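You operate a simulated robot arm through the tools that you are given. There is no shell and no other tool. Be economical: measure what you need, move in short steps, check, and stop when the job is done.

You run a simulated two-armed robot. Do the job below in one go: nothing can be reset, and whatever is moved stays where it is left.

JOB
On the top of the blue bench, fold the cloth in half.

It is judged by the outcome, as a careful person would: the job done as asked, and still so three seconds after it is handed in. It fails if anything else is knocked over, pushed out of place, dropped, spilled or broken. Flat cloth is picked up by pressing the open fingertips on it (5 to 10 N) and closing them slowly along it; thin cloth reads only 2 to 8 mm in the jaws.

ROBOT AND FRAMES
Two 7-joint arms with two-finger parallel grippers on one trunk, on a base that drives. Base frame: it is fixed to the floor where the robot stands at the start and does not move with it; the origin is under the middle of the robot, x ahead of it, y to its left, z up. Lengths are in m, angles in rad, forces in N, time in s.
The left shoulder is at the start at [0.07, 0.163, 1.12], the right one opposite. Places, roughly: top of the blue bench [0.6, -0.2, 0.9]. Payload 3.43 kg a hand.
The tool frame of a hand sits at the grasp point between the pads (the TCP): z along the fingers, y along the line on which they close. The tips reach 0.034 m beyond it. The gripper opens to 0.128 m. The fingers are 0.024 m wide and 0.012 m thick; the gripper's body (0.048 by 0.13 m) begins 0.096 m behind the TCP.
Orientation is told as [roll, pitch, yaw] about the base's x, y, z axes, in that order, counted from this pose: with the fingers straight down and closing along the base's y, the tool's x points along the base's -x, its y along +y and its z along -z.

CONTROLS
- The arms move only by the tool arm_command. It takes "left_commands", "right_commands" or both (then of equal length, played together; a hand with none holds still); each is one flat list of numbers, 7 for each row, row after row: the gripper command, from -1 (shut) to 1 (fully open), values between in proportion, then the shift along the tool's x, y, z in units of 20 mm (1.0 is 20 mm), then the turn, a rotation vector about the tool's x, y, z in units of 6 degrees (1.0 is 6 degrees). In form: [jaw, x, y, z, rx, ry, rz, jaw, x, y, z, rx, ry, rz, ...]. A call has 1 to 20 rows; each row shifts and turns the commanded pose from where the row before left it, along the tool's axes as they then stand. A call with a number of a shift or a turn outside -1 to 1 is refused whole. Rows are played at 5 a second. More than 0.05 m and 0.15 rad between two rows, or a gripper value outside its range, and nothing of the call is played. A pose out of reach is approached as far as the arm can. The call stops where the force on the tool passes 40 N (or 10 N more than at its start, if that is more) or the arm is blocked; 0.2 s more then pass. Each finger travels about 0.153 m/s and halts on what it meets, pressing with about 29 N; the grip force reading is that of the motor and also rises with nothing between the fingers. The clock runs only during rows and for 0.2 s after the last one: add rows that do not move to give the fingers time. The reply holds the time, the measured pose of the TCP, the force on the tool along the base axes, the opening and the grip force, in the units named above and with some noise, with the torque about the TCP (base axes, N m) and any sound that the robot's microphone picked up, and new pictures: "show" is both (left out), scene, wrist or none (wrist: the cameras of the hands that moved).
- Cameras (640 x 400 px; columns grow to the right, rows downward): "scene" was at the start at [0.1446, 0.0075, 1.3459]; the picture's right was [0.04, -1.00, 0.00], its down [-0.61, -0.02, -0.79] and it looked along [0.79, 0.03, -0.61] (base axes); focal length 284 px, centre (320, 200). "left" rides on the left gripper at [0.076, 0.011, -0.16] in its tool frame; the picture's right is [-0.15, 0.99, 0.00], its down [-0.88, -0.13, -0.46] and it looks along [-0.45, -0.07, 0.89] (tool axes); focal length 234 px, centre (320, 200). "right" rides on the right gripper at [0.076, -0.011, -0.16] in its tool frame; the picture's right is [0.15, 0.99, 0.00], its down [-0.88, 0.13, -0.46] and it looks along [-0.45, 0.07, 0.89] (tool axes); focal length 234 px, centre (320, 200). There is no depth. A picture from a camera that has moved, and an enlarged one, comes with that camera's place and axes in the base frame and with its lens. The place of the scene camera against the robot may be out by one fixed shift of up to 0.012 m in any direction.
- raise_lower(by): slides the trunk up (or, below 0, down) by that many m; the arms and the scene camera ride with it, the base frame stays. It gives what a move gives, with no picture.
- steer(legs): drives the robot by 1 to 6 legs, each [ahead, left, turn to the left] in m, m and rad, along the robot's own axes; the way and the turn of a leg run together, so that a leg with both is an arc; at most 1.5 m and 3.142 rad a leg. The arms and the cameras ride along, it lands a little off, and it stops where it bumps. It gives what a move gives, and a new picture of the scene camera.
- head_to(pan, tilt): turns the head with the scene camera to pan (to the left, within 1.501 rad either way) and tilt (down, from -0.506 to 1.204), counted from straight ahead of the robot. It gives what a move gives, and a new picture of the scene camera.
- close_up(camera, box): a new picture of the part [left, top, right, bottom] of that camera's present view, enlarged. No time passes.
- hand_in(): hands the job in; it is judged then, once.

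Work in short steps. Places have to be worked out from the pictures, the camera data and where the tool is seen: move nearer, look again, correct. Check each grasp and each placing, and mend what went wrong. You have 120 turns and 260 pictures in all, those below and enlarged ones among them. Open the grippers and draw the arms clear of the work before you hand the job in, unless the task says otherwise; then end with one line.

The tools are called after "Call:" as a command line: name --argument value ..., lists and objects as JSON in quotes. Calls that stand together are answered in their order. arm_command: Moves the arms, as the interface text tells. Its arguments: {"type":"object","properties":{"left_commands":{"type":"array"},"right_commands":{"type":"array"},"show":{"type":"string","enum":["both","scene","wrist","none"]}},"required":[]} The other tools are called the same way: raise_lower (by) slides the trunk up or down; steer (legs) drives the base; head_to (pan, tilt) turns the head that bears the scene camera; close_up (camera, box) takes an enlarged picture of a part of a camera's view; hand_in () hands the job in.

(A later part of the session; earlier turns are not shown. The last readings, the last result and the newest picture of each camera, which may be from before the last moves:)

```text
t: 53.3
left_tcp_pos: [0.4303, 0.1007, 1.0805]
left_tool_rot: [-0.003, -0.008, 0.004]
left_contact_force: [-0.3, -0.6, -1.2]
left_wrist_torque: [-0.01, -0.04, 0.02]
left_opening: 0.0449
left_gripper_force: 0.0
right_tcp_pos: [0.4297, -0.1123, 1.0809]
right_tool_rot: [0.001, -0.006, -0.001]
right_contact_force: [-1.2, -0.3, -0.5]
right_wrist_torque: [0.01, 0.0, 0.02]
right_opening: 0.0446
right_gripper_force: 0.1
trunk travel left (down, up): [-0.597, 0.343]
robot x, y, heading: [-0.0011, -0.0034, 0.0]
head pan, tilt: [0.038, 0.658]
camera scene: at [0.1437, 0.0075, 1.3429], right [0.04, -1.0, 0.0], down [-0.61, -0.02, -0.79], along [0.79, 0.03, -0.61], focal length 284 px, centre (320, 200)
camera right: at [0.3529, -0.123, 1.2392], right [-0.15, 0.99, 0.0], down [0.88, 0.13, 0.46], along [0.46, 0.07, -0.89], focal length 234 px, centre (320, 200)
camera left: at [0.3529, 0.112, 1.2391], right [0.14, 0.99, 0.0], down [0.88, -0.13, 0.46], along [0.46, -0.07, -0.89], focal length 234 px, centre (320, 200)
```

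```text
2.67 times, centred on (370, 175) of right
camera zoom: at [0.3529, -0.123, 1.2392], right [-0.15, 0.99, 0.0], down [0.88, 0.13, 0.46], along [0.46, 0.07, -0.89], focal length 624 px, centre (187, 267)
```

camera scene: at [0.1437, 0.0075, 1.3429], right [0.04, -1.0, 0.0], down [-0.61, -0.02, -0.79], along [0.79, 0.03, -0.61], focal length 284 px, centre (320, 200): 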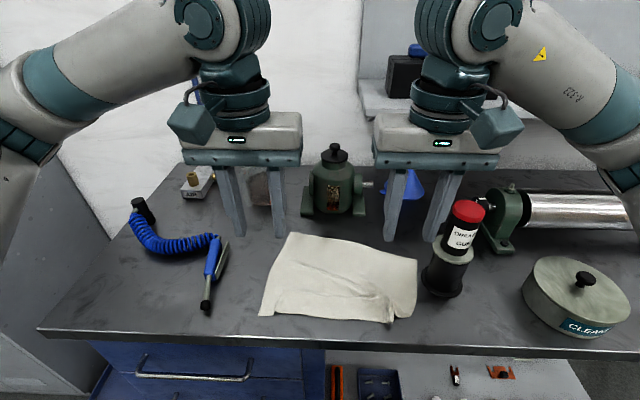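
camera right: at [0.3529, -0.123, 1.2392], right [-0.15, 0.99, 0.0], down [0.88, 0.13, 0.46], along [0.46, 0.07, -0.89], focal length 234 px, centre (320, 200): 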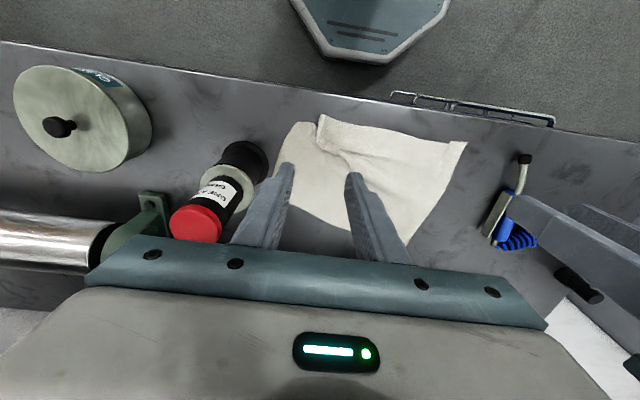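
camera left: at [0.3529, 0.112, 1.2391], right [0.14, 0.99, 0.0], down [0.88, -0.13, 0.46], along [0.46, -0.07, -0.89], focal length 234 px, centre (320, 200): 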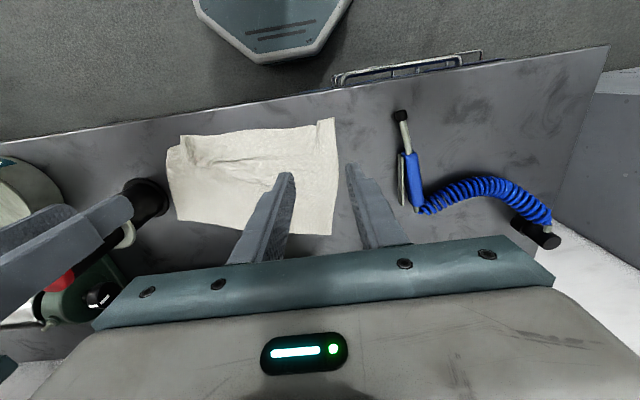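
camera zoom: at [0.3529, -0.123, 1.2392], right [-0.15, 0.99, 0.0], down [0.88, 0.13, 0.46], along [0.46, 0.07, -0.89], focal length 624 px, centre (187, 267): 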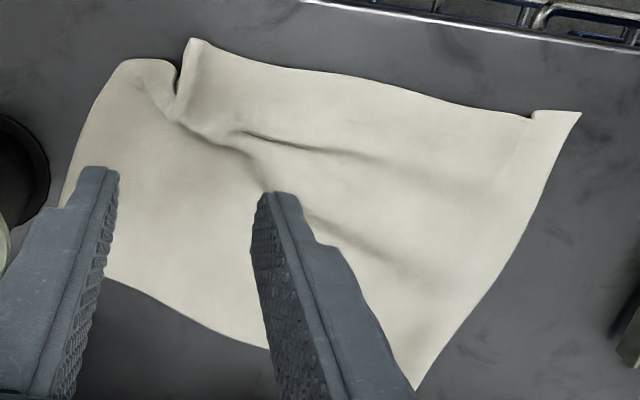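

Geometry says the left side is full length (0.22) but the right side is only about 0.14, so there is a pleat near the right corner. I'll zoom in tighter there before fixing it.

Call:
close_up --camera "scene" --box '[340, 270, 436, 330]'

Call:
close_up --camera "left" --box '[140, 110, 268, 190]'

```text
6.67 times, centred on (388, 300) of scene
camera zoom: at [0.1437, 0.0075, 1.3429], right [0.04, -1.0, 0.0], down [-0.61, -0.02, -0.79], along [0.79, 0.03, -0.61], focal length 1890 px, centre (-133, -467)
```

zoom: 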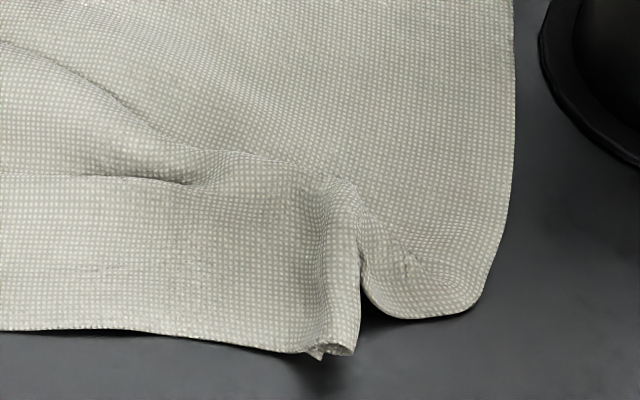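

```text
5.00 times, centred on (204, 150) of left
camera zoom: at [0.3529, 0.112, 1.2391], right [0.14, 0.99, 0.0], down [0.88, -0.13, 0.46], along [0.46, -0.07, -0.89], focal length 1171 px, centre (900, 450)
```

zoom: 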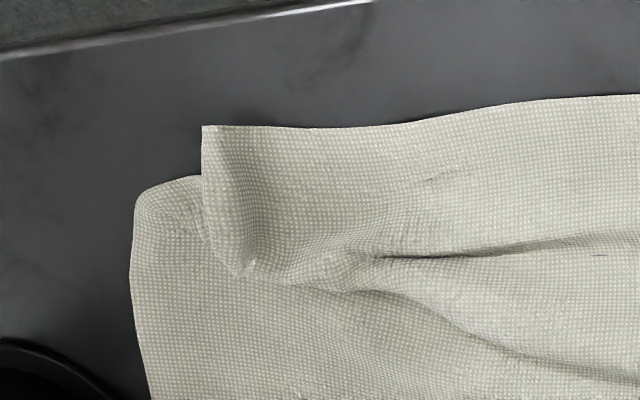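

The near-right corner is tucked under beside the old gather. I'll regrip the clean edge just left of it (y ≈ −0.075) with the right hand, lift it so the corner drops free, and lay it back.

Call:
arm_command --right_commands '[-0.45, -0.1, 0.9, 0, 0, 0, 0, -0.45, -0.1, 0.85, 0, 0, 0, 0, -0.45, 0, 0, 1, 0, 0, 0, -0.45, 0, 0, 1, 0, 0, 0, -0.45, 0, 0, 1, 0, 0, 0, -0.45, 0, 0, 1, 0, 0, 0, -0.45, 0, 0, 1, 0, 0, 0, -0.45, 0, 0, 1, 0, 0, 0, -0.45, 0, 0, 1, 0, 0, 0, -0.45, 0, 0, 1, 0, 0, 0, -0.45, 0, 0, 0.8, 0, 0, 0, -0.45, 0, 0, 0, 0, 0, 0]' --show "wrist"

```text
t: 55.9
left_tcp_pos: [0.427, 0.0998, 1.0823]
left_tool_rot: [-0.002, -0.012, 0.003]
left_contact_force: [0.9, -0.3, -0.4]
left_wrist_torque: [-0.04, -0.04, -0.01]
left_opening: 0.0447
left_gripper_force: 0.0
right_tcp_pos: [0.4336, -0.0773, 0.9066]
right_tool_rot: [0.002, -0.011, -0.001]
right_contact_force: [0.2, 0.4, -0.1]
right_wrist_torque: [0.03, 0.01, 0.04]
right_opening: 0.0355
right_gripper_force: 0.0
trunk travel left (down, up): [-0.597, 0.343]
robot x, y, heading: [0.0013, 0.0004, 0.001]
head pan, tilt: [0.038, 0.658]
camera right: at [0.3549, -0.089, 1.0652], right [-0.14, 0.99, 0.0], down [0.88, 0.13, 0.47], along [0.46, 0.07, -0.88], focal length 234 px, centre (320, 200)
```

right: 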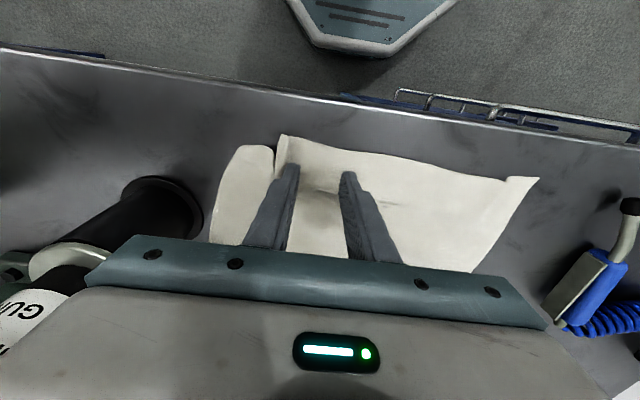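

The fingers sit on clean cloth, so I'll shift 6 mm towards the edge and lower to contact.

Call:
arm_command --right_commands '[-0.45, 0.3, 0, 0.15, 0, 0, 0, -0.45, 0, 0, 0.15, 0, 0, 0, -0.45, 0, 0, 0.1, 0, 0, 0, -0.45, 0, 0, 0, 0, 0, 0]' --show "none"

Call:
arm_command --right_commands '[-0.45, 0, 0, 0.05, 0, 0, 0, -0.45, 0, 0, 0, 0, 0, 0, -0.45, 0, 0, 0, 0, 0, 0]' --show "none"

Call:
arm_command --right_commands '[-0.45, 0, 0, 0.05, 0, 0, 0, -0.45, 0, 0, 0, 0, 0, 0, -0.45, 0, 0, 0, 0, 0, 0]' --show "none"

```text
t: 56.9
left_tcp_pos: [0.4296, 0.1014, 1.0786]
left_tool_rot: [-0.002, -0.009, 0.002]
left_contact_force: [-0.2, 1.2, -0.6]
left_wrist_torque: [-0.02, -0.04, 0.02]
left_opening: 0.0448
left_gripper_force: 0.0
right_tcp_pos: [0.4297, -0.0748, 0.896]
right_tool_rot: [0.001, -0.005, 0.0]
right_contact_force: [0.6, 1.0, 11.9]
right_wrist_torque: [-0.2, -0.08, 0.08]
right_opening: 0.0345
right_gripper_force: 0.1
trunk travel left (down, up): [-0.597, 0.343]
robot x, y, heading: [0.0014, 0.0022, 0.006]
head pan, tilt: [0.038, 0.658]
```

```text
t: 57.7
left_tcp_pos: [0.4299, 0.1016, 1.0797]
left_tool_rot: [-0.002, -0.009, 0.004]
left_contact_force: [-0.7, 0.1, 0.5]
left_wrist_torque: [0.02, 0.01, 0.0]
left_opening: 0.0449
left_gripper_force: 0.1
right_tcp_pos: [0.4295, -0.0757, 0.8964]
right_tool_rot: [0.002, -0.005, -0.002]
right_contact_force: [-1.4, 2.7, 9.7]
right_wrist_torque: [-0.18, 0.03, 0.01]
right_opening: 0.0343
right_gripper_force: 0.1
trunk travel left (down, up): [-0.597, 0.343]
robot x, y, heading: [-0.0009, -0.0031, -0.0]
head pan, tilt: [0.038, 0.658]
```

```text
t: 58.5
left_tcp_pos: [0.43, 0.101, 1.0807]
left_tool_rot: [-0.002, -0.008, 0.002]
left_contact_force: [-0.7, 0.2, -0.2]
left_wrist_torque: [-0.03, -0.02, 0.0]
left_opening: 0.0448
left_gripper_force: 0.0
right_tcp_pos: [0.4306, -0.0759, 0.8958]
right_tool_rot: [0.002, -0.008, -0.001]
right_contact_force: [0.2, 2.1, 19.2]
right_wrist_torque: [-0.24, -0.01, 0.0]
right_opening: 0.0341
right_gripper_force: 0.1
trunk travel left (down, up): [-0.597, 0.343]
robot x, y, heading: [-0.001, -0.0015, 0.001]
head pan, tilt: [0.038, 0.658]
```

The press is a little high at 19 N. I'll back off slightly, close slowly, then lift well up.

Call:
arm_command --right_commands '[-0.45, 0, 0, -0.05, 0, 0, 0, -0.52, 0, 0, 0, 0, 0, 0, -0.6, 0, 0, 0, 0, 0, 0, -0.68, 0, 0, 0, 0, 0, 0, -0.76, 0, 0, 0, 0, 0, 0, -0.84, 0, 0, 0, 0, 0, 0, -0.92, 0, 0, 0, 0, 0, 0, -1, 0, 0, 0, 0, 0, 0, -1, 0, 0, 0, 0, 0, 0, -1, 0, 0, 0, 0, 0, 0, -1, 0, 0, -0.6, 0, 0, 0, -1, -0.2, 0, -1, 0, 0, 0, -1, -0.2, 0, -1, 0, 0, 0, -1, -0.4, 0, -1, 0, 0, 0, -1, -0.5, 0, -1, 0, 0, 0, -1, -0.5, 0, -1, 0, 0, 0, -1, 0, 0, 0, 0, 0, 0]'

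```text
t: 62.1
left_tcp_pos: [0.4312, 0.0998, 1.0803]
left_tool_rot: [-0.002, -0.006, 0.001]
left_contact_force: [0.1, 0.4, 0.5]
left_wrist_torque: [-0.03, -0.04, 0.0]
left_opening: 0.0446
left_gripper_force: 0.0
right_tcp_pos: [0.466, -0.0762, 1.0077]
right_tool_rot: [0.002, -0.006, -0.001]
right_contact_force: [0.3, -0.3, 0.0]
right_wrist_torque: [-0.02, -0.02, 0.0]
right_opening: 0.0019
right_gripper_force: 28.9
trunk travel left (down, up): [-0.597, 0.343]
robot x, y, heading: [-0.0003, -0.0047, 0.002]
head pan, tilt: [0.038, 0.658]
camera scene: at [0.1448, 0.0073, 1.3429], right [0.04, -1.0, 0.0], down [-0.61, -0.02, -0.79], along [0.79, 0.03, -0.61], focal length 284 px, centre (320, 200)
camera right: at [0.3881, -0.0887, 1.1668], right [-0.15, 0.99, 0.0], down [0.88, 0.13, 0.46], along [0.46, 0.07, -0.89], focal length 234 px, centre (320, 200)
```

scene: 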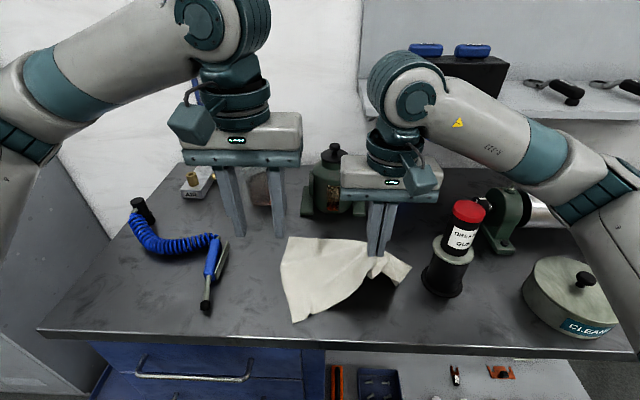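
right: 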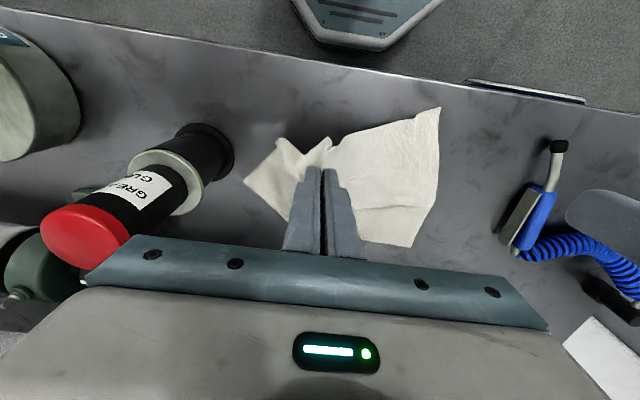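

The corner hangs free now. I'll lay the edge back down towards the robot, trailing slightly inward as it lands so that the corner spreads outward.

Call:
arm_command --right_commands '[-1, 0.8, -0.8, 0, 0, 0, 0, -1, 0.6, -0.8, 0.3, 0, 0, 0, -1, 0.5, -0.2, 0.8, 0, 0, 0, -1, 0.4, 0, 0.9, 0, 0, 0, -1, 0.3, 0.2, 0.9, 0, 0, 0, -1, 0.2, 0.3, 0.9, 0, 0, 0, -1, 0, 0.3, 0.8, 0, 0, 0, -1, 0, 0.1, 0.5, 0, 0, 0, -1, 0, 0, 0.2, 0, 0, 0, -1, 0, 0, 0, 0, 0, 0]'

```text
t: 64.3
left_tcp_pos: [0.4304, 0.1041, 1.0804]
left_tool_rot: [-0.005, -0.009, 0.001]
left_contact_force: [1.0, 0.9, -0.4]
left_wrist_torque: [-0.03, -0.01, -0.01]
left_opening: 0.0447
left_gripper_force: 0.1
right_tcp_pos: [0.4112, -0.0913, 0.9034]
right_tool_rot: [-0.001, -0.009, 0.001]
right_contact_force: [-0.3, 0.8, 0.4]
right_wrist_torque: [0.01, 0.02, 0.0]
right_opening: 0.0023
right_gripper_force: 29.0
trunk travel left (down, up): [-0.597, 0.343]
robot x, y, heading: [0.0019, 0.0035, 0.001]
head pan, tilt: [0.038, 0.658]
camera scene: at [0.1441, 0.011, 1.3435], right [0.04, -1.0, 0.0], down [-0.61, -0.03, -0.79], along [0.79, 0.03, -0.61], focal length 284 px, centre (320, 200)
camera right: at [0.3327, -0.1032, 1.0616], right [-0.15, 0.99, 0.0], down [0.88, 0.13, 0.46], along [0.46, 0.07, -0.89], focal length 234 px, centre (320, 200)
```

scene: 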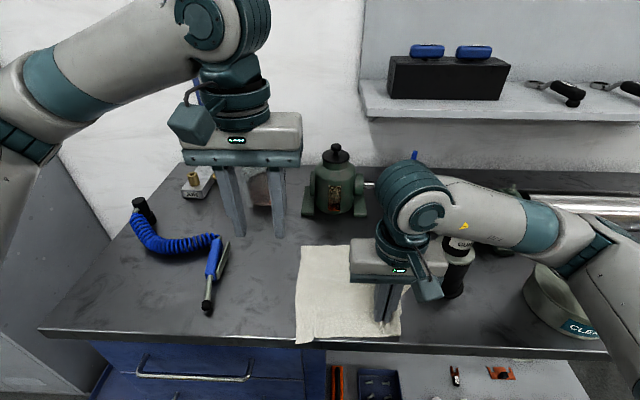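
right: 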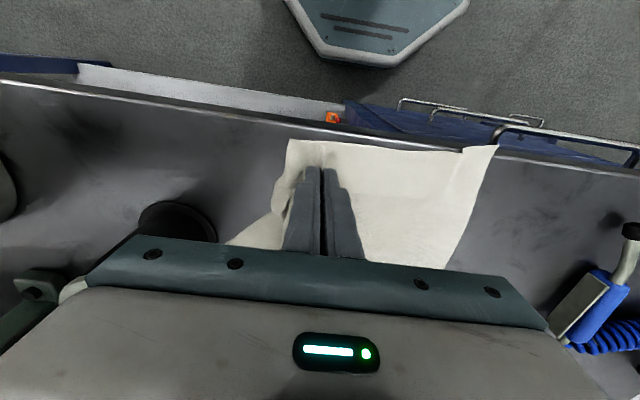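

The cloth got pulled right and its left corner is near the table's front edge. I'll release here, lift the right hand straight up, and look carefully, including at the can near the right forearm.

Call:
arm_command --right_commands '[-1, 0, 0, 0.2, 0, 0, 0, -0.9, 0, 0, 0, 0, 0, 0, -0.8, 0, 0, 0, 0, 0, 0, -0.7, 0, 0, 0, 0, 0, 0, -0.6, 0, 0, 0, 0, 0, 0, -0.5, 0, 0, 0, 0, 0, 0, -0.4, 0, 0, -0.3, 0, 0, 0, -0.4, 0, 0, -0.7, 0, 0, 0, -0.4, 0, 0, -1, 0, 0, 0, -0.4, 0, 0, -1, 0, 0, 0, -0.4, 0, 0, -1, 0, 0, 0, -0.4, 0, 0, -1, 0, 0, 0, -0.4, 0, 0, -1, 0, 0, 0, -0.4, 0, 0, -1, 0, 0, 0, -0.4, 0, 0, -1, 0, 0, 0, -0.4, 0, 0, -1, 0, 0, 0]'

Call:
close_up --camera "scene" --box '[260, 230, 440, 355]'

```text
t: 67.7
left_tcp_pos: [0.4294, 0.1002, 1.0798]
left_tool_rot: [-0.002, -0.006, 0.001]
left_contact_force: [0.1, 0.2, -0.9]
left_wrist_torque: [0.0, 0.01, -0.03]
left_opening: 0.0449
left_gripper_force: 0.0
right_tcp_pos: [0.4091, -0.0938, 1.0778]
right_tool_rot: [0.001, -0.005, 0.001]
right_contact_force: [0.4, -0.7, 0.6]
right_wrist_torque: [0.0, -0.01, -0.04]
right_opening: 0.0386
right_gripper_force: 0.1
trunk travel left (down, up): [-0.597, 0.343]
robot x, y, heading: [-0.0017, -0.0002, -0.004]
head pan, tilt: [0.038, 0.658]
camera scene: at [0.1442, 0.0076, 1.3429], right [0.04, -1.0, 0.0], down [-0.61, -0.02, -0.79], along [0.79, 0.03, -0.61], focal length 284 px, centre (320, 200)
camera right: at [0.3315, -0.1063, 1.2362], right [-0.15, 0.99, 0.0], down [0.88, 0.13, 0.46], along [0.46, 0.07, -0.89], focal length 234 px, centre (320, 200)
```

scene: 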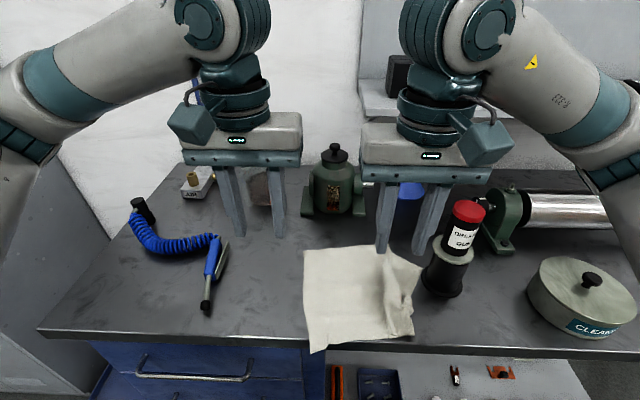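
right: 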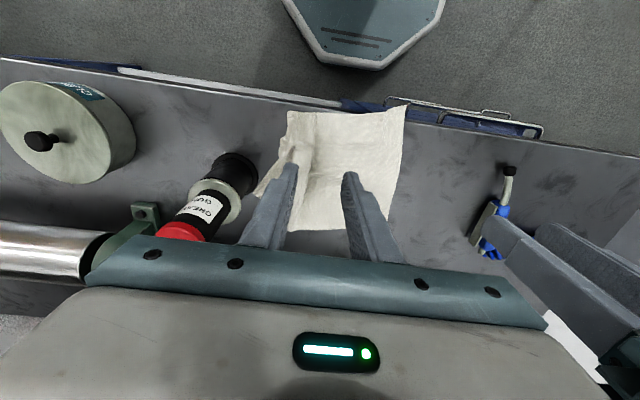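

```text
3.20 times, centred on (350, 292) of scene
camera zoom: at [0.1442, 0.0076, 1.3429], right [0.04, -1.0, 0.0], down [-0.61, -0.02, -0.79], along [0.79, 0.03, -0.61], focal length 907 px, centre (224, -96)
```

zoom: 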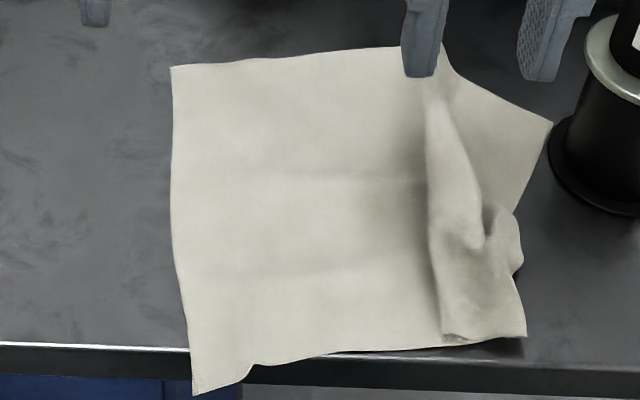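

The right forearm evidently nudged the can by about a centimetre when the hand was that close in. I must avoid folding the arm in like that, so I'll back the robot off 0.16 m to keep the elbows extended and higher.

Call:
steer --legs '[[-0.16, 0, 0]]'

```text
t: 69.1
left_tcp_pos: [0.27, 0.1006, 1.0801]
left_tool_rot: [-0.001, -0.007, 0.0]
left_contact_force: [-0.8, 0.1, 0.5]
left_wrist_torque: [0.0, 0.02, 0.0]
left_opening: 0.0447
left_gripper_force: 0.1
right_tcp_pos: [0.2494, -0.0937, 1.0774]
right_tool_rot: [0.001, -0.007, -0.003]
right_contact_force: [0.0, -0.8, 1.4]
right_wrist_torque: [0.0, 0.01, 0.03]
right_opening: 0.0384
right_gripper_force: 0.1
trunk travel left (down, up): [-0.597, 0.343]
robot x, y, heading: [-0.1615, 0.0002, 0.003]
head pan, tilt: [0.038, 0.658]
camera scene: at [-0.0151, 0.0074, 1.3429], right [0.04, -1.0, 0.0], down [-0.61, -0.02, -0.79], along [0.79, 0.03, -0.61], focal length 284 px, centre (320, 200)
```

scene: 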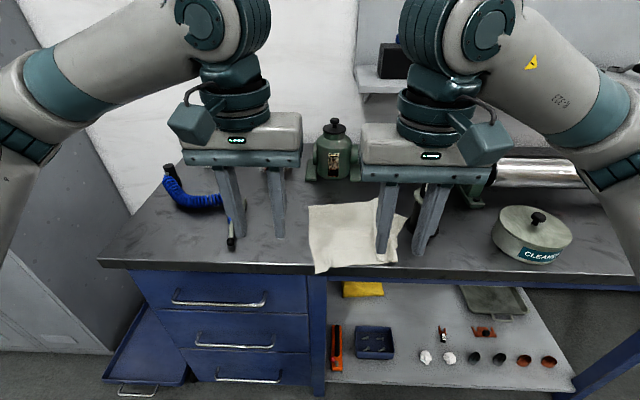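

I'll switch to a cleaner method. I'll take the clean left edge with both hands (left hand far, right hand near), lift so the cloth hangs and straightens, and then lay it down folded left over right. First I'll move both hands above the left edge.

Call:
arm_command --left_commands '[-0.61, -0.92, -0.1625, 0, 0, 0, 0, -0.61, -0.92, -0.1625, 0, 0, 0, 0, -0.61, -0.92, -0.1625, 0, 0, 0, 0, -0.61, -0.92, -0.1625, 0, 0, 0, 0, -0.61, -0.92, -0.1625, 0, 0, 0, 0, -0.61, -0.92, -0.1625, 0, 0, 0, 0, -0.61, -0.92, -0.1625, 0, 0, 0, 0, -0.61, -0.92, -0.1625, 0, 0, 0, 0, -0.61, -0.92, -0.1625, 0, 0, 0, 0, -0.61, -0.92, -0.1625, 0, 0, 0, 0, -0.61, -0.92, -0.1625, 0, 0, 0, 0, -0.61, -0.92, -0.1625, 0, 0, 0, 0, -0.61, -0.92, -0.1625, 0, 0, 0, 0, -0.61, -0.92, -0.1625, 0, 0, 0, 0, -0.61, -0.92, -0.1625, 0, 0, 0, 0, -0.61, -0.92, -0.1625, 0, 0, 0, 0, -0.61, 0, 0, 0, 0, 0, 0]' --right_commands '[-0.61, -0.472, 0, 0, 0, 0, 0, -0.61, -0.472, 0, 0, 0, 0, 0, -0.61, -0.472, 0, 0, 0, 0, 0, -0.61, -0.472, 0, 0, 0, 0, 0, -0.61, -0.472, 0.512, 0, 0, 0, 0, -0.61, -0.472, 0.512, 0, 0, 0, 0, -0.61, -0.472, 0.512, 0, 0, 0, 0, -0.61, -0.472, 0.512, 0, 0, 0, 0, -0.61, -0.472, 0.512, 0, 0, 0, 0, -0.61, -0.472, 0.512, 0, 0, 0, 0, -0.61, -0.472, 0.512, 0, 0, 0, 0, -0.61, -0.472, 0.512, 0, 0, 0, 0, -0.61, -0.472, 0.512, 0, 0, 0, 0, -0.61, -0.472, 0.512, 0, 0, 0, 0, -0.61, -0.472, 0.512, 0, 0, 0, 0, -0.61, -0.472, 0.512, 0, 0, 0, 0, -0.61, 0, 0, 0, 0, 0, 0]'

```text
t: 72.7
left_tcp_pos: [0.5664, 0.0512, 1.0813]
left_tool_rot: [-0.001, -0.008, 0.002]
left_contact_force: [-0.3, 0.3, -0.4]
left_wrist_torque: [0.01, 0.0, 0.0]
left_opening: 0.0249
left_gripper_force: 0.1
right_tcp_pos: [0.4007, 0.0279, 1.079]
right_tool_rot: [0.003, -0.005, -0.001]
right_contact_force: [0.2, -0.4, 0.0]
right_wrist_torque: [-0.01, 0.01, 0.0]
right_opening: 0.0253
right_gripper_force: 0.0
trunk travel left (down, up): [-0.597, 0.343]
robot x, y, heading: [-0.1618, 0.0009, 0.007]
head pan, tilt: [0.038, 0.658]
camera scene: at [-0.0151, 0.0075, 1.3429], right [0.04, -1.0, 0.0], down [-0.61, -0.02, -0.79], along [0.79, 0.03, -0.61], focal length 284 px, centre (320, 200)
camera right: at [0.3234, 0.0157, 1.2379], right [-0.15, 0.99, 0.0], down [0.88, 0.13, 0.46], along [0.46, 0.07, -0.89], focal length 234 px, centre (320, 200)
camera left: at [0.4886, 0.0617, 1.2406], right [0.14, 0.99, 0.0], down [0.88, -0.13, 0.46], along [0.46, -0.07, -0.89], focal length 234 px, centre (320, 200)
```

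scene: 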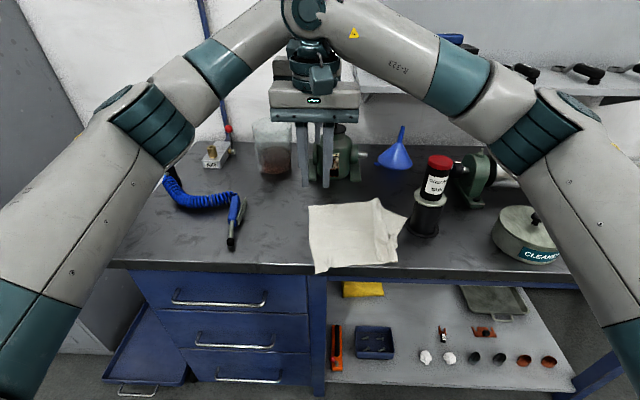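
right: 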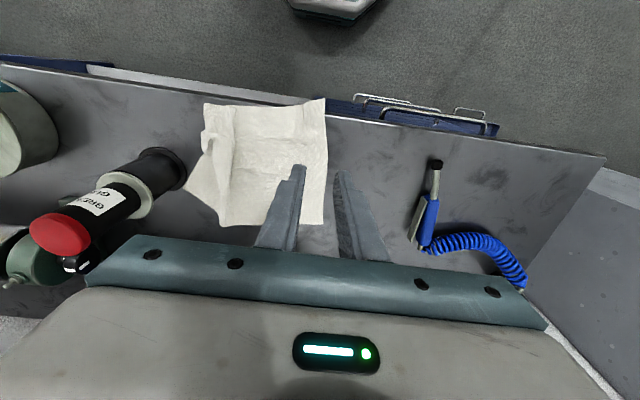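
left: 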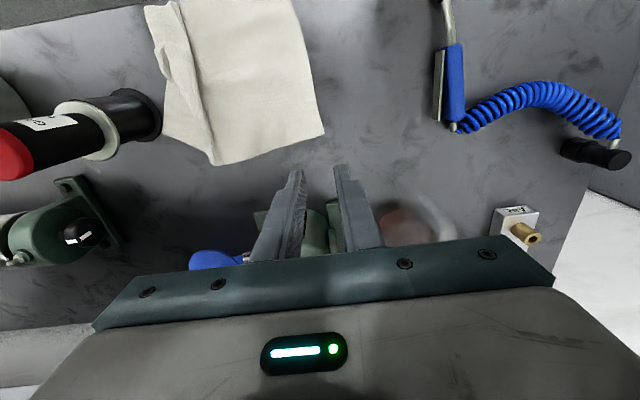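

The left edge runs from (0.566, 0.060) to about (0.41, 0.046). I'll align both jaws so the outer finger is just outside it and descend.

Call:
arm_command --left_commands '[-0.61, 0.8, -0.22, 0, 0, 0, 0, -0.61, 0, 0, 0.9, 0, 0, 0, -0.61, 0, 0, 0.9, 0, 0, 0, -0.61, 0, 0, 0.9, 0, 0, 0, -0.61, 0, 0, 0.9, 0, 0, 0, -0.61, 0, 0, 0.9, 0, 0, 0, -0.61, 0, 0, 0.9, 0, 0, 0, -0.61, 0, 0, 0.9, 0, 0, 0, -0.61, 0, 0, 0.9, 0, 0, 0, -0.61, 0, 0, 0.9, 0, 0, 0, -0.61, 0, 0, 0, 0, 0, 0]' --right_commands '[-0.61, 0.3, 0.25, 0, 0, 0, 0, -0.61, 0, 0, 0.9, 0, 0, 0, -0.61, 0, 0, 0.9, 0, 0, 0, -0.61, 0, 0, 0.9, 0, 0, 0, -0.61, 0, 0, 0.9, 0, 0, 0, -0.61, 0, 0, 0.9, 0, 0, 0, -0.61, 0, 0, 0.9, 0, 0, 0, -0.61, 0, 0, 0.9, 0, 0, 0, -0.61, 0, 0, 0.9, 0, 0, 0, -0.61, 0, 0, 0.9, 0, 0, 0, -0.61, 0, 0, 0, 0, 0, 0]'

Call:
close_up --camera "left" --box '[220, 80, 420, 205]'

Call:
close_up --camera "right" --box '[220, 80, 420, 205]'

```text
t: 75.1
left_tcp_pos: [0.5492, 0.0445, 0.9192]
left_tool_rot: [-0.002, -0.009, 0.0]
left_contact_force: [0.2, -0.6, -0.1]
left_wrist_torque: [-0.03, 0.03, -0.01]
left_opening: 0.025
left_gripper_force: 0.2
right_tcp_pos: [0.3935, 0.0333, 0.9167]
right_tool_rot: [0.002, -0.004, -0.001]
right_contact_force: [0.2, -0.3, -0.5]
right_wrist_torque: [0.03, -0.01, 0.0]
right_opening: 0.0249
right_gripper_force: 0.1
trunk travel left (down, up): [-0.597, 0.343]
robot x, y, heading: [-0.1561, -0.0014, -0.0]
head pan, tilt: [0.038, 0.658]
camera scene: at [-0.0152, 0.0074, 1.3429], right [0.04, -1.0, 0.0], down [-0.61, -0.02, -0.79], along [0.79, 0.03, -0.61], focal length 284 px, centre (320, 200)
camera right: at [0.3175, 0.0213, 1.0745], right [-0.15, 0.99, 0.0], down [0.88, 0.13, 0.46], along [0.46, 0.07, -0.89], focal length 234 px, centre (320, 200)
camera left: at [0.4739, 0.0564, 1.0783], right [0.14, 0.99, 0.0], down [0.88, -0.13, 0.46], along [0.46, -0.07, -0.89], focal length 234 px, centre (320, 200)
```

scene: 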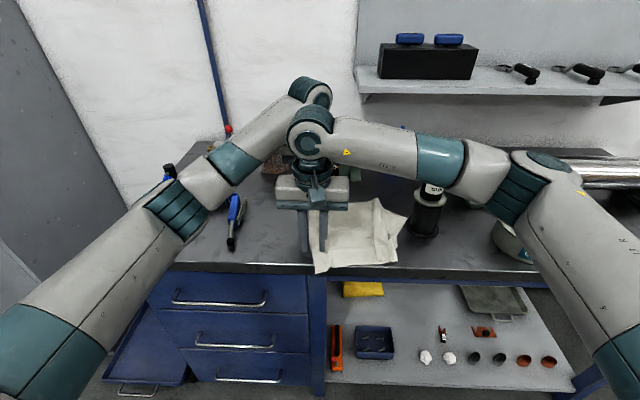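
right: 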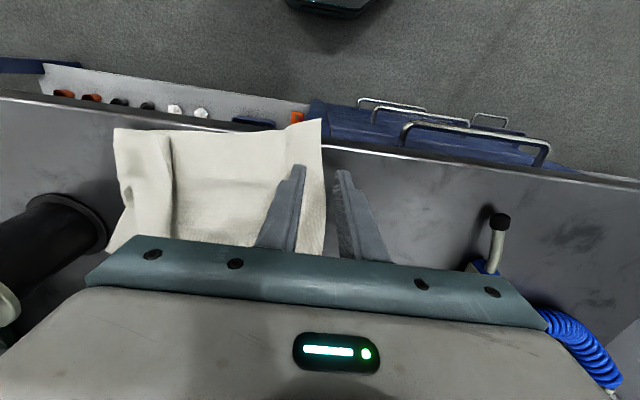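
left: 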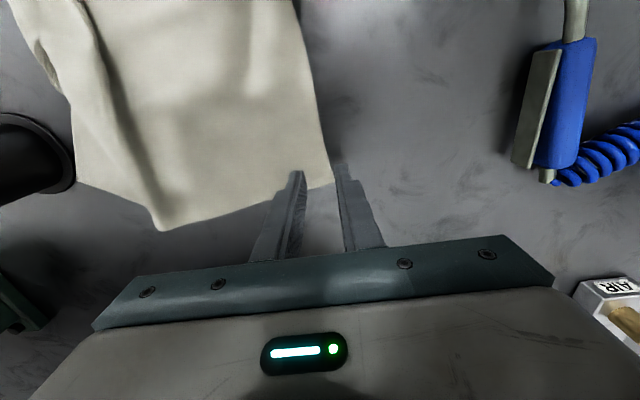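

```text
3.20 times, centred on (320, 142) of left
camera zoom: at [0.4739, 0.0564, 1.0783], right [0.14, 0.99, 0.0], down [0.88, -0.13, 0.46], along [0.46, -0.07, -0.89], focal length 749 px, centre (320, 384)
```

zoom: 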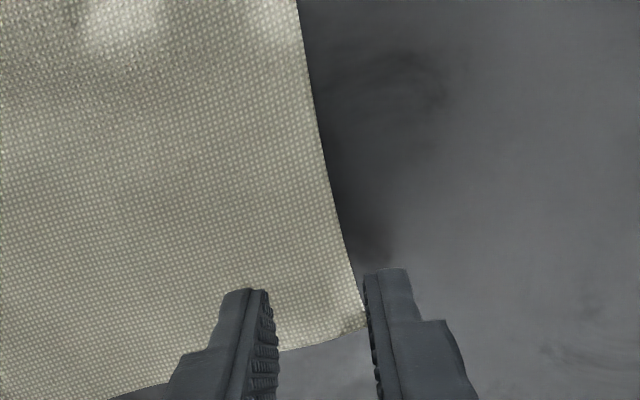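

```text
3.20 times, centred on (320, 142) of right
camera zoom: at [0.3175, 0.0213, 1.0745], right [-0.15, 0.99, 0.0], down [0.88, 0.13, 0.46], along [0.46, 0.07, -0.89], focal length 749 px, centre (320, 384)
```

zoom: 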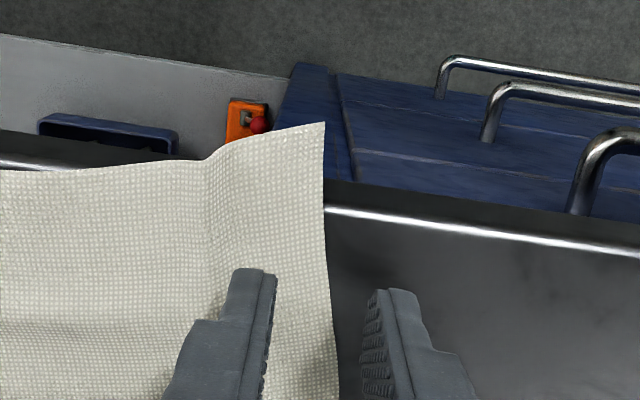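

Left is well placed, but the right outer finger is 6 mm outside the edge, so I'll shift it inward 4 mm. Then I'll lower both towards contact.

Call:
arm_command --left_commands '[-0.61, 0, -0.05, 0.4, 0, 0, 0, -0.61, 0, 0, 0.3, 0, 0, 0, -0.61, 0, 0, 0.2, 0, 0, 0, -0.61, 0, 0, 0.15, 0, 0, 0, -0.61, 0, 0, 0, 0, 0, 0]' --right_commands '[-0.61, 0, -0.2, 0.4, 0, 0, 0, -0.61, 0, 0, 0.3, 0, 0, 0, -0.61, 0, 0, 0.15, 0, 0, 0, -0.61, 0, 0, 0.1, 0, 0, 0, -0.61, 0, 0, 0, 0, 0, 0]' --show "none"

Call:
arm_command --left_commands '[-0.61, 0, 0, 0.05, 0, 0, 0, -0.61, 0, 0, 0, 0, 0, 0, -0.61, 0, 0, 0, 0, 0, 0]' --right_commands '[-0.61, 0, 0, 0.05, 0, 0, 0, -0.61, 0, 0, 0, 0, 0, 0, -0.61, 0, 0, 0, 0, 0, 0]' --show "none"

```text
t: 76.3
left_tcp_pos: [0.5518, 0.0444, 0.899]
left_tool_rot: [0.0, -0.006, 0.002]
left_contact_force: [-0.2, 0.9, 0.5]
left_wrist_torque: [0.01, -0.02, -0.01]
left_opening: 0.0249
left_gripper_force: 0.0
right_tcp_pos: [0.3956, 0.0301, 0.8964]
right_tool_rot: [0.003, -0.006, 0.001]
right_contact_force: [0.2, 0.8, 0.2]
right_wrist_torque: [-0.03, 0.01, -0.02]
right_opening: 0.025
right_gripper_force: 0.0
trunk travel left (down, up): [-0.597, 0.343]
robot x, y, heading: [-0.1572, 0.0008, -0.001]
head pan, tilt: [0.038, 0.658]
```

```text
t: 77.1
left_tcp_pos: [0.5504, 0.0454, 0.8975]
left_tool_rot: [-0.002, -0.008, 0.001]
left_contact_force: [0.5, 0.0, 0.2]
left_wrist_torque: [0.01, 0.0, 0.05]
left_opening: 0.0251
left_gripper_force: 0.0
right_tcp_pos: [0.3955, 0.0286, 0.8969]
right_tool_rot: [0.002, -0.004, -0.002]
right_contact_force: [-0.6, -0.1, 0.2]
right_wrist_torque: [0.01, 0.0, -0.01]
right_opening: 0.0251
right_gripper_force: 0.1
trunk travel left (down, up): [-0.597, 0.343]
robot x, y, heading: [-0.16, -0.0032, 0.0]
head pan, tilt: [0.038, 0.658]
```

Call:
arm_command --left_commands '[-0.61, 0, 0, 0.06, 0, 0, 0, -0.61, 0, 0, 0, 0, 0, 0, -0.61, 0, 0, 0, 0, 0, 0]' --right_commands '[-0.61, 0, 0, 0.05, 0, 0, 0, -0.61, 0, 0, 0, 0, 0, 0, -0.61, 0, 0, 0, 0, 0, 0]' --show "none"

Call:
arm_command --left_commands '[-0.61, 0, 0, 0.05, 0, 0, 0, -0.61, 0, 0, 0, 0, 0, 0, -0.61, 0, 0, 0, 0, 0, 0]' --right_commands '[-0.61, 0, 0, 0.04, 0, 0, 0, -0.61, 0, 0, 0, 0, 0, 0, -0.61, 0, 0, 0, 0, 0, 0]' --show "none"

```text
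t: 77.9
left_tcp_pos: [0.5517, 0.0441, 0.897]
left_tool_rot: [-0.001, -0.007, 0.002]
left_contact_force: [-0.3, -0.2, 0.4]
left_wrist_torque: [-0.01, -0.03, -0.01]
left_opening: 0.0252
left_gripper_force: 0.0
right_tcp_pos: [0.3942, 0.0289, 0.8957]
right_tool_rot: [0.001, -0.005, -0.001]
right_contact_force: [0.2, -0.2, 2.5]
right_wrist_torque: [-0.07, -0.01, 0.0]
right_opening: 0.0251
right_gripper_force: 0.0
trunk travel left (down, up): [-0.597, 0.343]
robot x, y, heading: [-0.1585, -0.0019, 0.0]
head pan, tilt: [0.038, 0.658]
```

```text
t: 78.7
left_tcp_pos: [0.5499, 0.0446, 0.8958]
left_tool_rot: [0.0, -0.01, 0.002]
left_contact_force: [-0.4, 0.8, 0.4]
left_wrist_torque: [-0.03, 0.02, -0.03]
left_opening: 0.0251
left_gripper_force: 0.1
right_tcp_pos: [0.3949, 0.0305, 0.8956]
right_tool_rot: [0.001, -0.007, -0.002]
right_contact_force: [2.2, -0.2, 12.1]
right_wrist_torque: [-0.19, 0.01, 0.02]
right_opening: 0.0251
right_gripper_force: 0.1
trunk travel left (down, up): [-0.597, 0.343]
robot x, y, heading: [-0.1599, -0.0001, 0.003]
head pan, tilt: [0.038, 0.658]
```

Right is pressing at 12 N, and left needs a bit more.

Call:
arm_command --left_commands '[-0.61, 0, 0, 0.05, 0, 0, 0, -0.61, 0, 0, 0, 0, 0, 0, -0.61, 0, 0, 0, 0, 0, 0]' --show "none"

Call:
arm_command --left_commands '[-0.61, 0, 0, 0.03, 0, 0, 0, -0.61, 0, 0, 0, 0, 0, 0, -0.61, 0, 0, 0, 0, 0, 0]' --show "none"

```text
t: 79.5
left_tcp_pos: [0.55, 0.0447, 0.8959]
left_tool_rot: [-0.002, -0.008, 0.003]
left_contact_force: [0.5, 0.9, 1.8]
left_wrist_torque: [-0.03, -0.07, 0.01]
left_opening: 0.025
left_gripper_force: 0.0
right_tcp_pos: [0.3947, 0.0282, 0.8961]
right_tool_rot: [0.002, -0.006, -0.002]
right_contact_force: [2.8, 0.0, 13.1]
right_wrist_torque: [-0.23, 0.0, 0.05]
right_opening: 0.025
right_gripper_force: 0.1
trunk travel left (down, up): [-0.597, 0.343]
robot x, y, heading: [-0.1596, -0.0019, 0.001]
head pan, tilt: [0.038, 0.658]
```

```text
t: 80.3
left_tcp_pos: [0.5506, 0.0451, 0.8943]
left_tool_rot: [-0.002, -0.008, 0.001]
left_contact_force: [1.5, -0.6, 6.9]
left_wrist_torque: [-0.06, -0.08, 0.05]
left_opening: 0.0251
left_gripper_force: 0.0
right_tcp_pos: [0.3938, 0.0292, 0.8945]
right_tool_rot: [0.001, -0.007, -0.003]
right_contact_force: [2.7, -0.9, 12.2]
right_wrist_torque: [-0.21, 0.03, 0.03]
right_opening: 0.0249
right_gripper_force: 0.0
trunk travel left (down, up): [-0.597, 0.343]
robot x, y, heading: [-0.16, -0.0031, 0.001]
head pan, tilt: [0.038, 0.658]
```

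Left is at 7 N and right at 12 N. I'll close both slowly.

Call:
arm_command --left_commands '[-0.66, 0, 0, 0, 0, 0, 0, -0.71, 0, 0, 0, 0, 0, 0, -0.76, 0, 0, 0, 0, 0, 0, -0.81, 0, 0, 0, 0, 0, 0, -0.86, 0, 0, 0, 0, 0, 0, -0.91, 0, 0, 0, 0, 0, 0, -0.96, 0, 0, 0, 0, 0, 0, -1, 0, 0, 0, 0, 0, 0, -1, 0, 0, 0, 0, 0, 0, -1, 0, 0, 0, 0, 0, 0]' --right_commands '[-0.66, 0, 0, 0, 0, 0, 0, -0.71, 0, 0, 0, 0, 0, 0, -0.76, 0, 0, 0, 0, 0, 0, -0.81, 0, 0, 0, 0, 0, 0, -0.86, 0, 0, 0, 0, 0, 0, -0.91, 0, 0, 0, 0, 0, 0, -0.96, 0, 0, 0, 0, 0, 0, -1, 0, 0, 0, 0, 0, 0, -1, 0, 0, 0, 0, 0, 0, -1, 0, 0, 0, 0, 0, 0]' --show "wrist"

```text
t: 82.5
left_tcp_pos: [0.5495, 0.0435, 0.8956]
left_tool_rot: [0.001, -0.009, 0.004]
left_contact_force: [-0.2, 0.1, 8.9]
left_wrist_torque: [-0.04, -0.06, 0.04]
left_opening: 0.0025
left_gripper_force: 28.8
right_tcp_pos: [0.3936, 0.0284, 0.8956]
right_tool_rot: [0.0, -0.007, -0.001]
right_contact_force: [-0.3, -0.4, 7.9]
right_wrist_torque: [-0.08, 0.02, 0.01]
right_opening: 0.0024
right_gripper_force: 28.2
trunk travel left (down, up): [-0.597, 0.343]
robot x, y, heading: [-0.1546, 0.0028, 0.002]
head pan, tilt: [0.038, 0.658]
camera right: at [0.3163, 0.0169, 1.0538], right [-0.15, 0.99, 0.0], down [0.88, 0.13, 0.46], along [0.46, 0.07, -0.89], focal length 234 px, centre (320, 200)
camera left: at [0.4729, 0.0556, 1.0539], right [0.14, 0.99, 0.0], down [0.88, -0.13, 0.46], along [0.46, -0.07, -0.89], focal length 234 px, centre (320, 200)
```

right: 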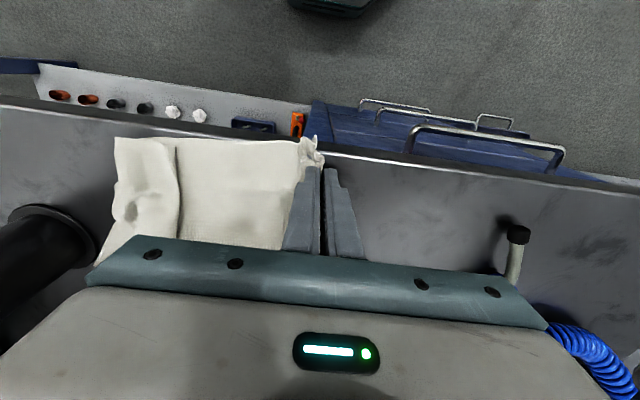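
left: 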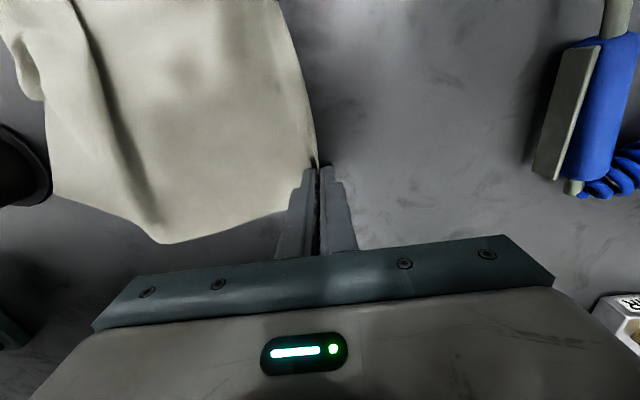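

The edge has been drawn up cleanly between the fingers of both hands (2.5 and 2.4 mm). I'll lift and check.

Call:
arm_command --left_commands '[-1, 0, 0, -0.5, 0, 0, 0, -1, 0, 0.2, -0.8, 0, 0, 0, -1, 0, 0.3, -0.8, 0, 0, 0, -1, 0, 0.3, -0.8, 0, 0, 0, -1, 0, 0.3, -0.8, 0, 0, 0, -1, 0, 0.3, -0.8, 0, 0, 0, -1, 0, 0, 0, 0, 0, 0]' --right_commands '[-1, 0, 0, -0.5, 0, 0, 0, -1, 0, 0.2, -0.8, 0, 0, 0, -1, 0, 0.3, -0.8, 0, 0, 0, -1, 0, 0.3, -0.8, 0, 0, 0, -1, 0, 0.3, -0.8, 0, 0, 0, -1, 0, 0.3, -0.8, 0, 0, 0, -1, 0, 0, 0, 0, 0, 0]'

```text
t: 84.1
left_tcp_pos: [0.5515, 0.072, 0.9857]
left_tool_rot: [0.001, -0.006, 0.003]
left_contact_force: [0.4, -0.2, -0.3]
left_wrist_torque: [-0.02, 0.0, 0.0]
left_opening: 0.0025
left_gripper_force: 29.5
right_tcp_pos: [0.3958, 0.0574, 0.9848]
right_tool_rot: [0.003, -0.006, 0.001]
right_contact_force: [0.9, 0.3, -0.2]
right_wrist_torque: [0.0, 0.02, 0.02]
right_opening: 0.0023
right_gripper_force: 28.9
trunk travel left (down, up): [-0.597, 0.343]
robot x, y, heading: [-0.1585, -0.0029, -0.0]
head pan, tilt: [0.038, 0.658]
camera scene: at [-0.0143, 0.0071, 1.3428], right [0.04, -1.0, 0.0], down [-0.61, -0.02, -0.79], along [0.79, 0.03, -0.61], focal length 284 px, centre (320, 200)
camera right: at [0.3184, 0.0449, 1.1428], right [-0.15, 0.99, 0.0], down [0.88, 0.13, 0.46], along [0.46, 0.07, -0.89], focal length 234 px, centre (320, 200)
camera left: at [0.474, 0.0837, 1.1433], right [0.14, 0.99, 0.0], down [0.88, -0.13, 0.46], along [0.46, -0.07, -0.89], focal length 234 px, centre (320, 200)
```

scene: 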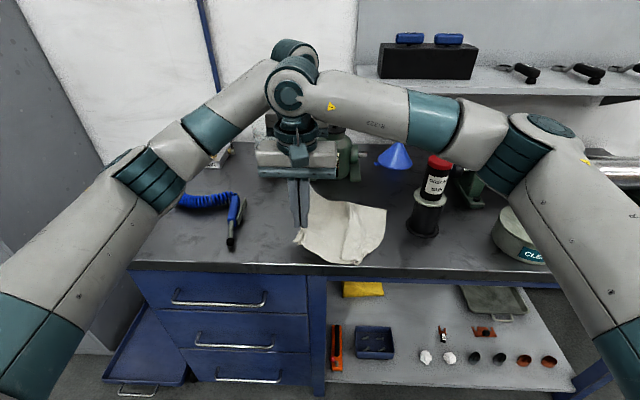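
right: 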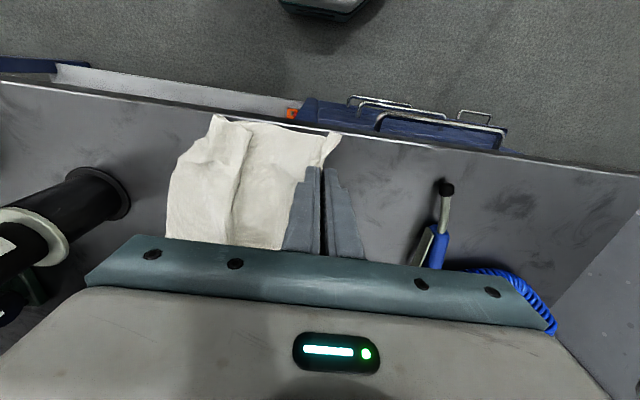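
left: 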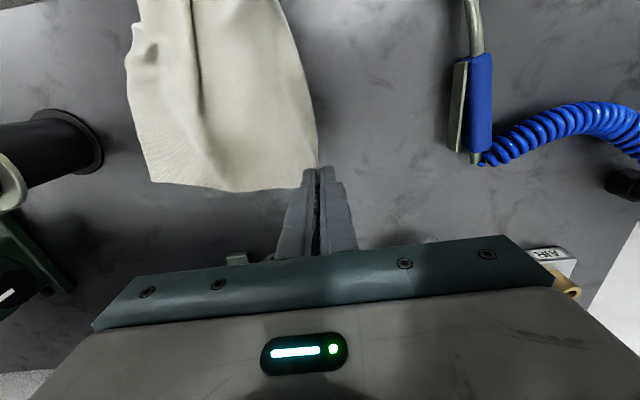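

Both hold well and the cloth is following. I'll lift to full hanging height (about 1.20) and move 30 mm forward, so that the whole sheet straightens under gravity.

Call:
arm_command --left_commands '[-1, -0.136, 0, -1, 0, 0, 0, -1, -0.136, 0, -1, 0, 0, 0, -1, -0.136, 0, -1, 0, 0, 0, -1, -0.136, 0, -1, 0, 0, 0, -1, -0.136, 0, -1, 0, 0, 0, -1, -0.136, 0, -1, 0, 0, 0, -1, -0.136, 0, -1, 0, 0, 0, -1, -0.136, 0, -1, 0, 0, 0, -1, -0.136, 0, -1, 0, 0, 0, -1, -0.136, 0, -1, 0, 0, 0, -1, -0.136, 0, -1, 0, 0, 0, -1, 0, 0, 0, 0, 0, 0, -1, 0, 0, 0, 0, 0, 0]' --right_commands '[-1, -0.136, 0.055, -1, 0, 0, 0, -1, -0.136, 0.055, -1, 0, 0, 0, -1, -0.136, 0.055, -1, 0, 0, 0, -1, -0.136, 0.055, -1, 0, 0, 0, -1, -0.136, 0.055, -1, 0, 0, 0, -1, -0.136, 0.055, -1, 0, 0, 0, -1, -0.136, 0.055, -1, 0, 0, 0, -1, -0.136, 0.055, -1, 0, 0, 0, -1, -0.136, 0.055, -1, 0, 0, 0, -1, -0.136, 0.055, -1, 0, 0, 0, -1, -0.136, 0.055, -1, 0, 0, 0, -1, 0, 0, 0, 0, 0, 0, -1, 0, 0, 0, 0, 0, 0]'

```text
t: 86.4
left_tcp_pos: [0.5779, 0.0808, 1.1941]
left_tool_rot: [-0.004, -0.005, 0.014]
left_contact_force: [-0.9, 0.7, -0.6]
left_wrist_torque: [0.03, -0.01, -0.05]
left_opening: 0.0026
left_gripper_force: 29.2
right_tcp_pos: [0.4198, 0.0654, 1.1931]
right_tool_rot: [-0.003, -0.004, 0.005]
right_contact_force: [-0.4, -1.8, 0.0]
right_wrist_torque: [0.31, -0.05, 0.0]
right_opening: 0.0023
right_gripper_force: 29.0
trunk travel left (down, up): [-0.597, 0.343]
robot x, y, heading: [-0.162, -0.0011, 0.003]
head pan, tilt: [0.038, 0.658]
stopped in row 11 (right hand): the force on the tool passed its limit (the readings are from after the stop); the commanded pose is now the measured one
camera scene: at [-0.0159, 0.0075, 1.343], right [0.04, -1.0, 0.0], down [-0.61, -0.02, -0.79], along [0.79, 0.03, -0.61], focal length 284 px, centre (320, 200)
camera right: at [0.3432, 0.0544, 1.3525], right [-0.15, 0.99, 0.0], down [0.88, 0.13, 0.46], along [0.45, 0.06, -0.89], focal length 234 px, centre (320, 200)
camera left: at [0.5007, 0.0907, 1.352], right [0.13, 0.99, 0.0], down [0.88, -0.11, 0.46], along [0.46, -0.06, -0.89], focal length 234 px, centre (320, 200)
```

scene: 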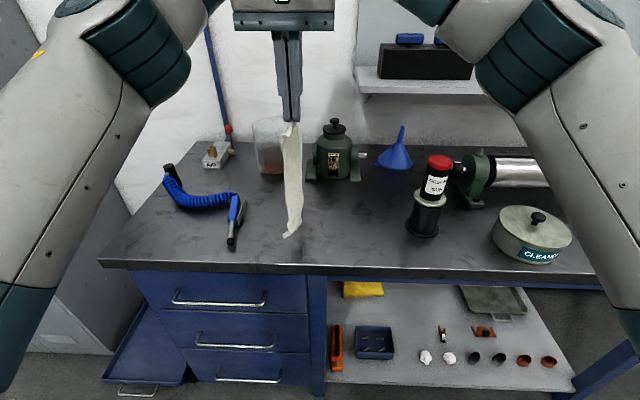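
right: 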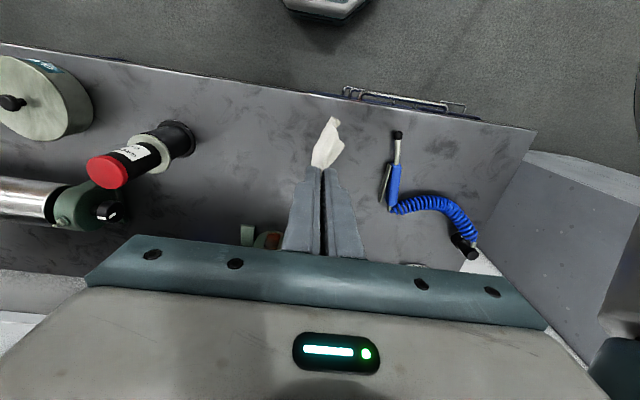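
left: 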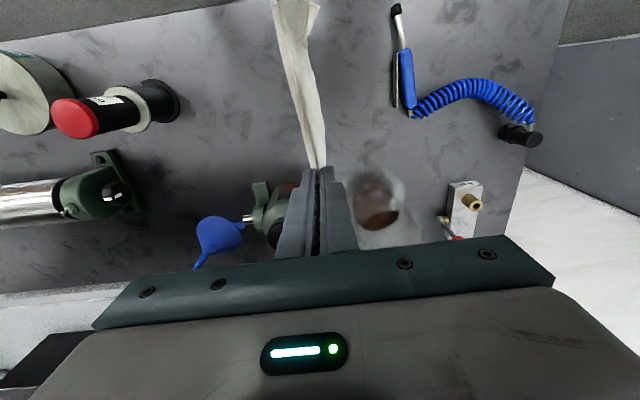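

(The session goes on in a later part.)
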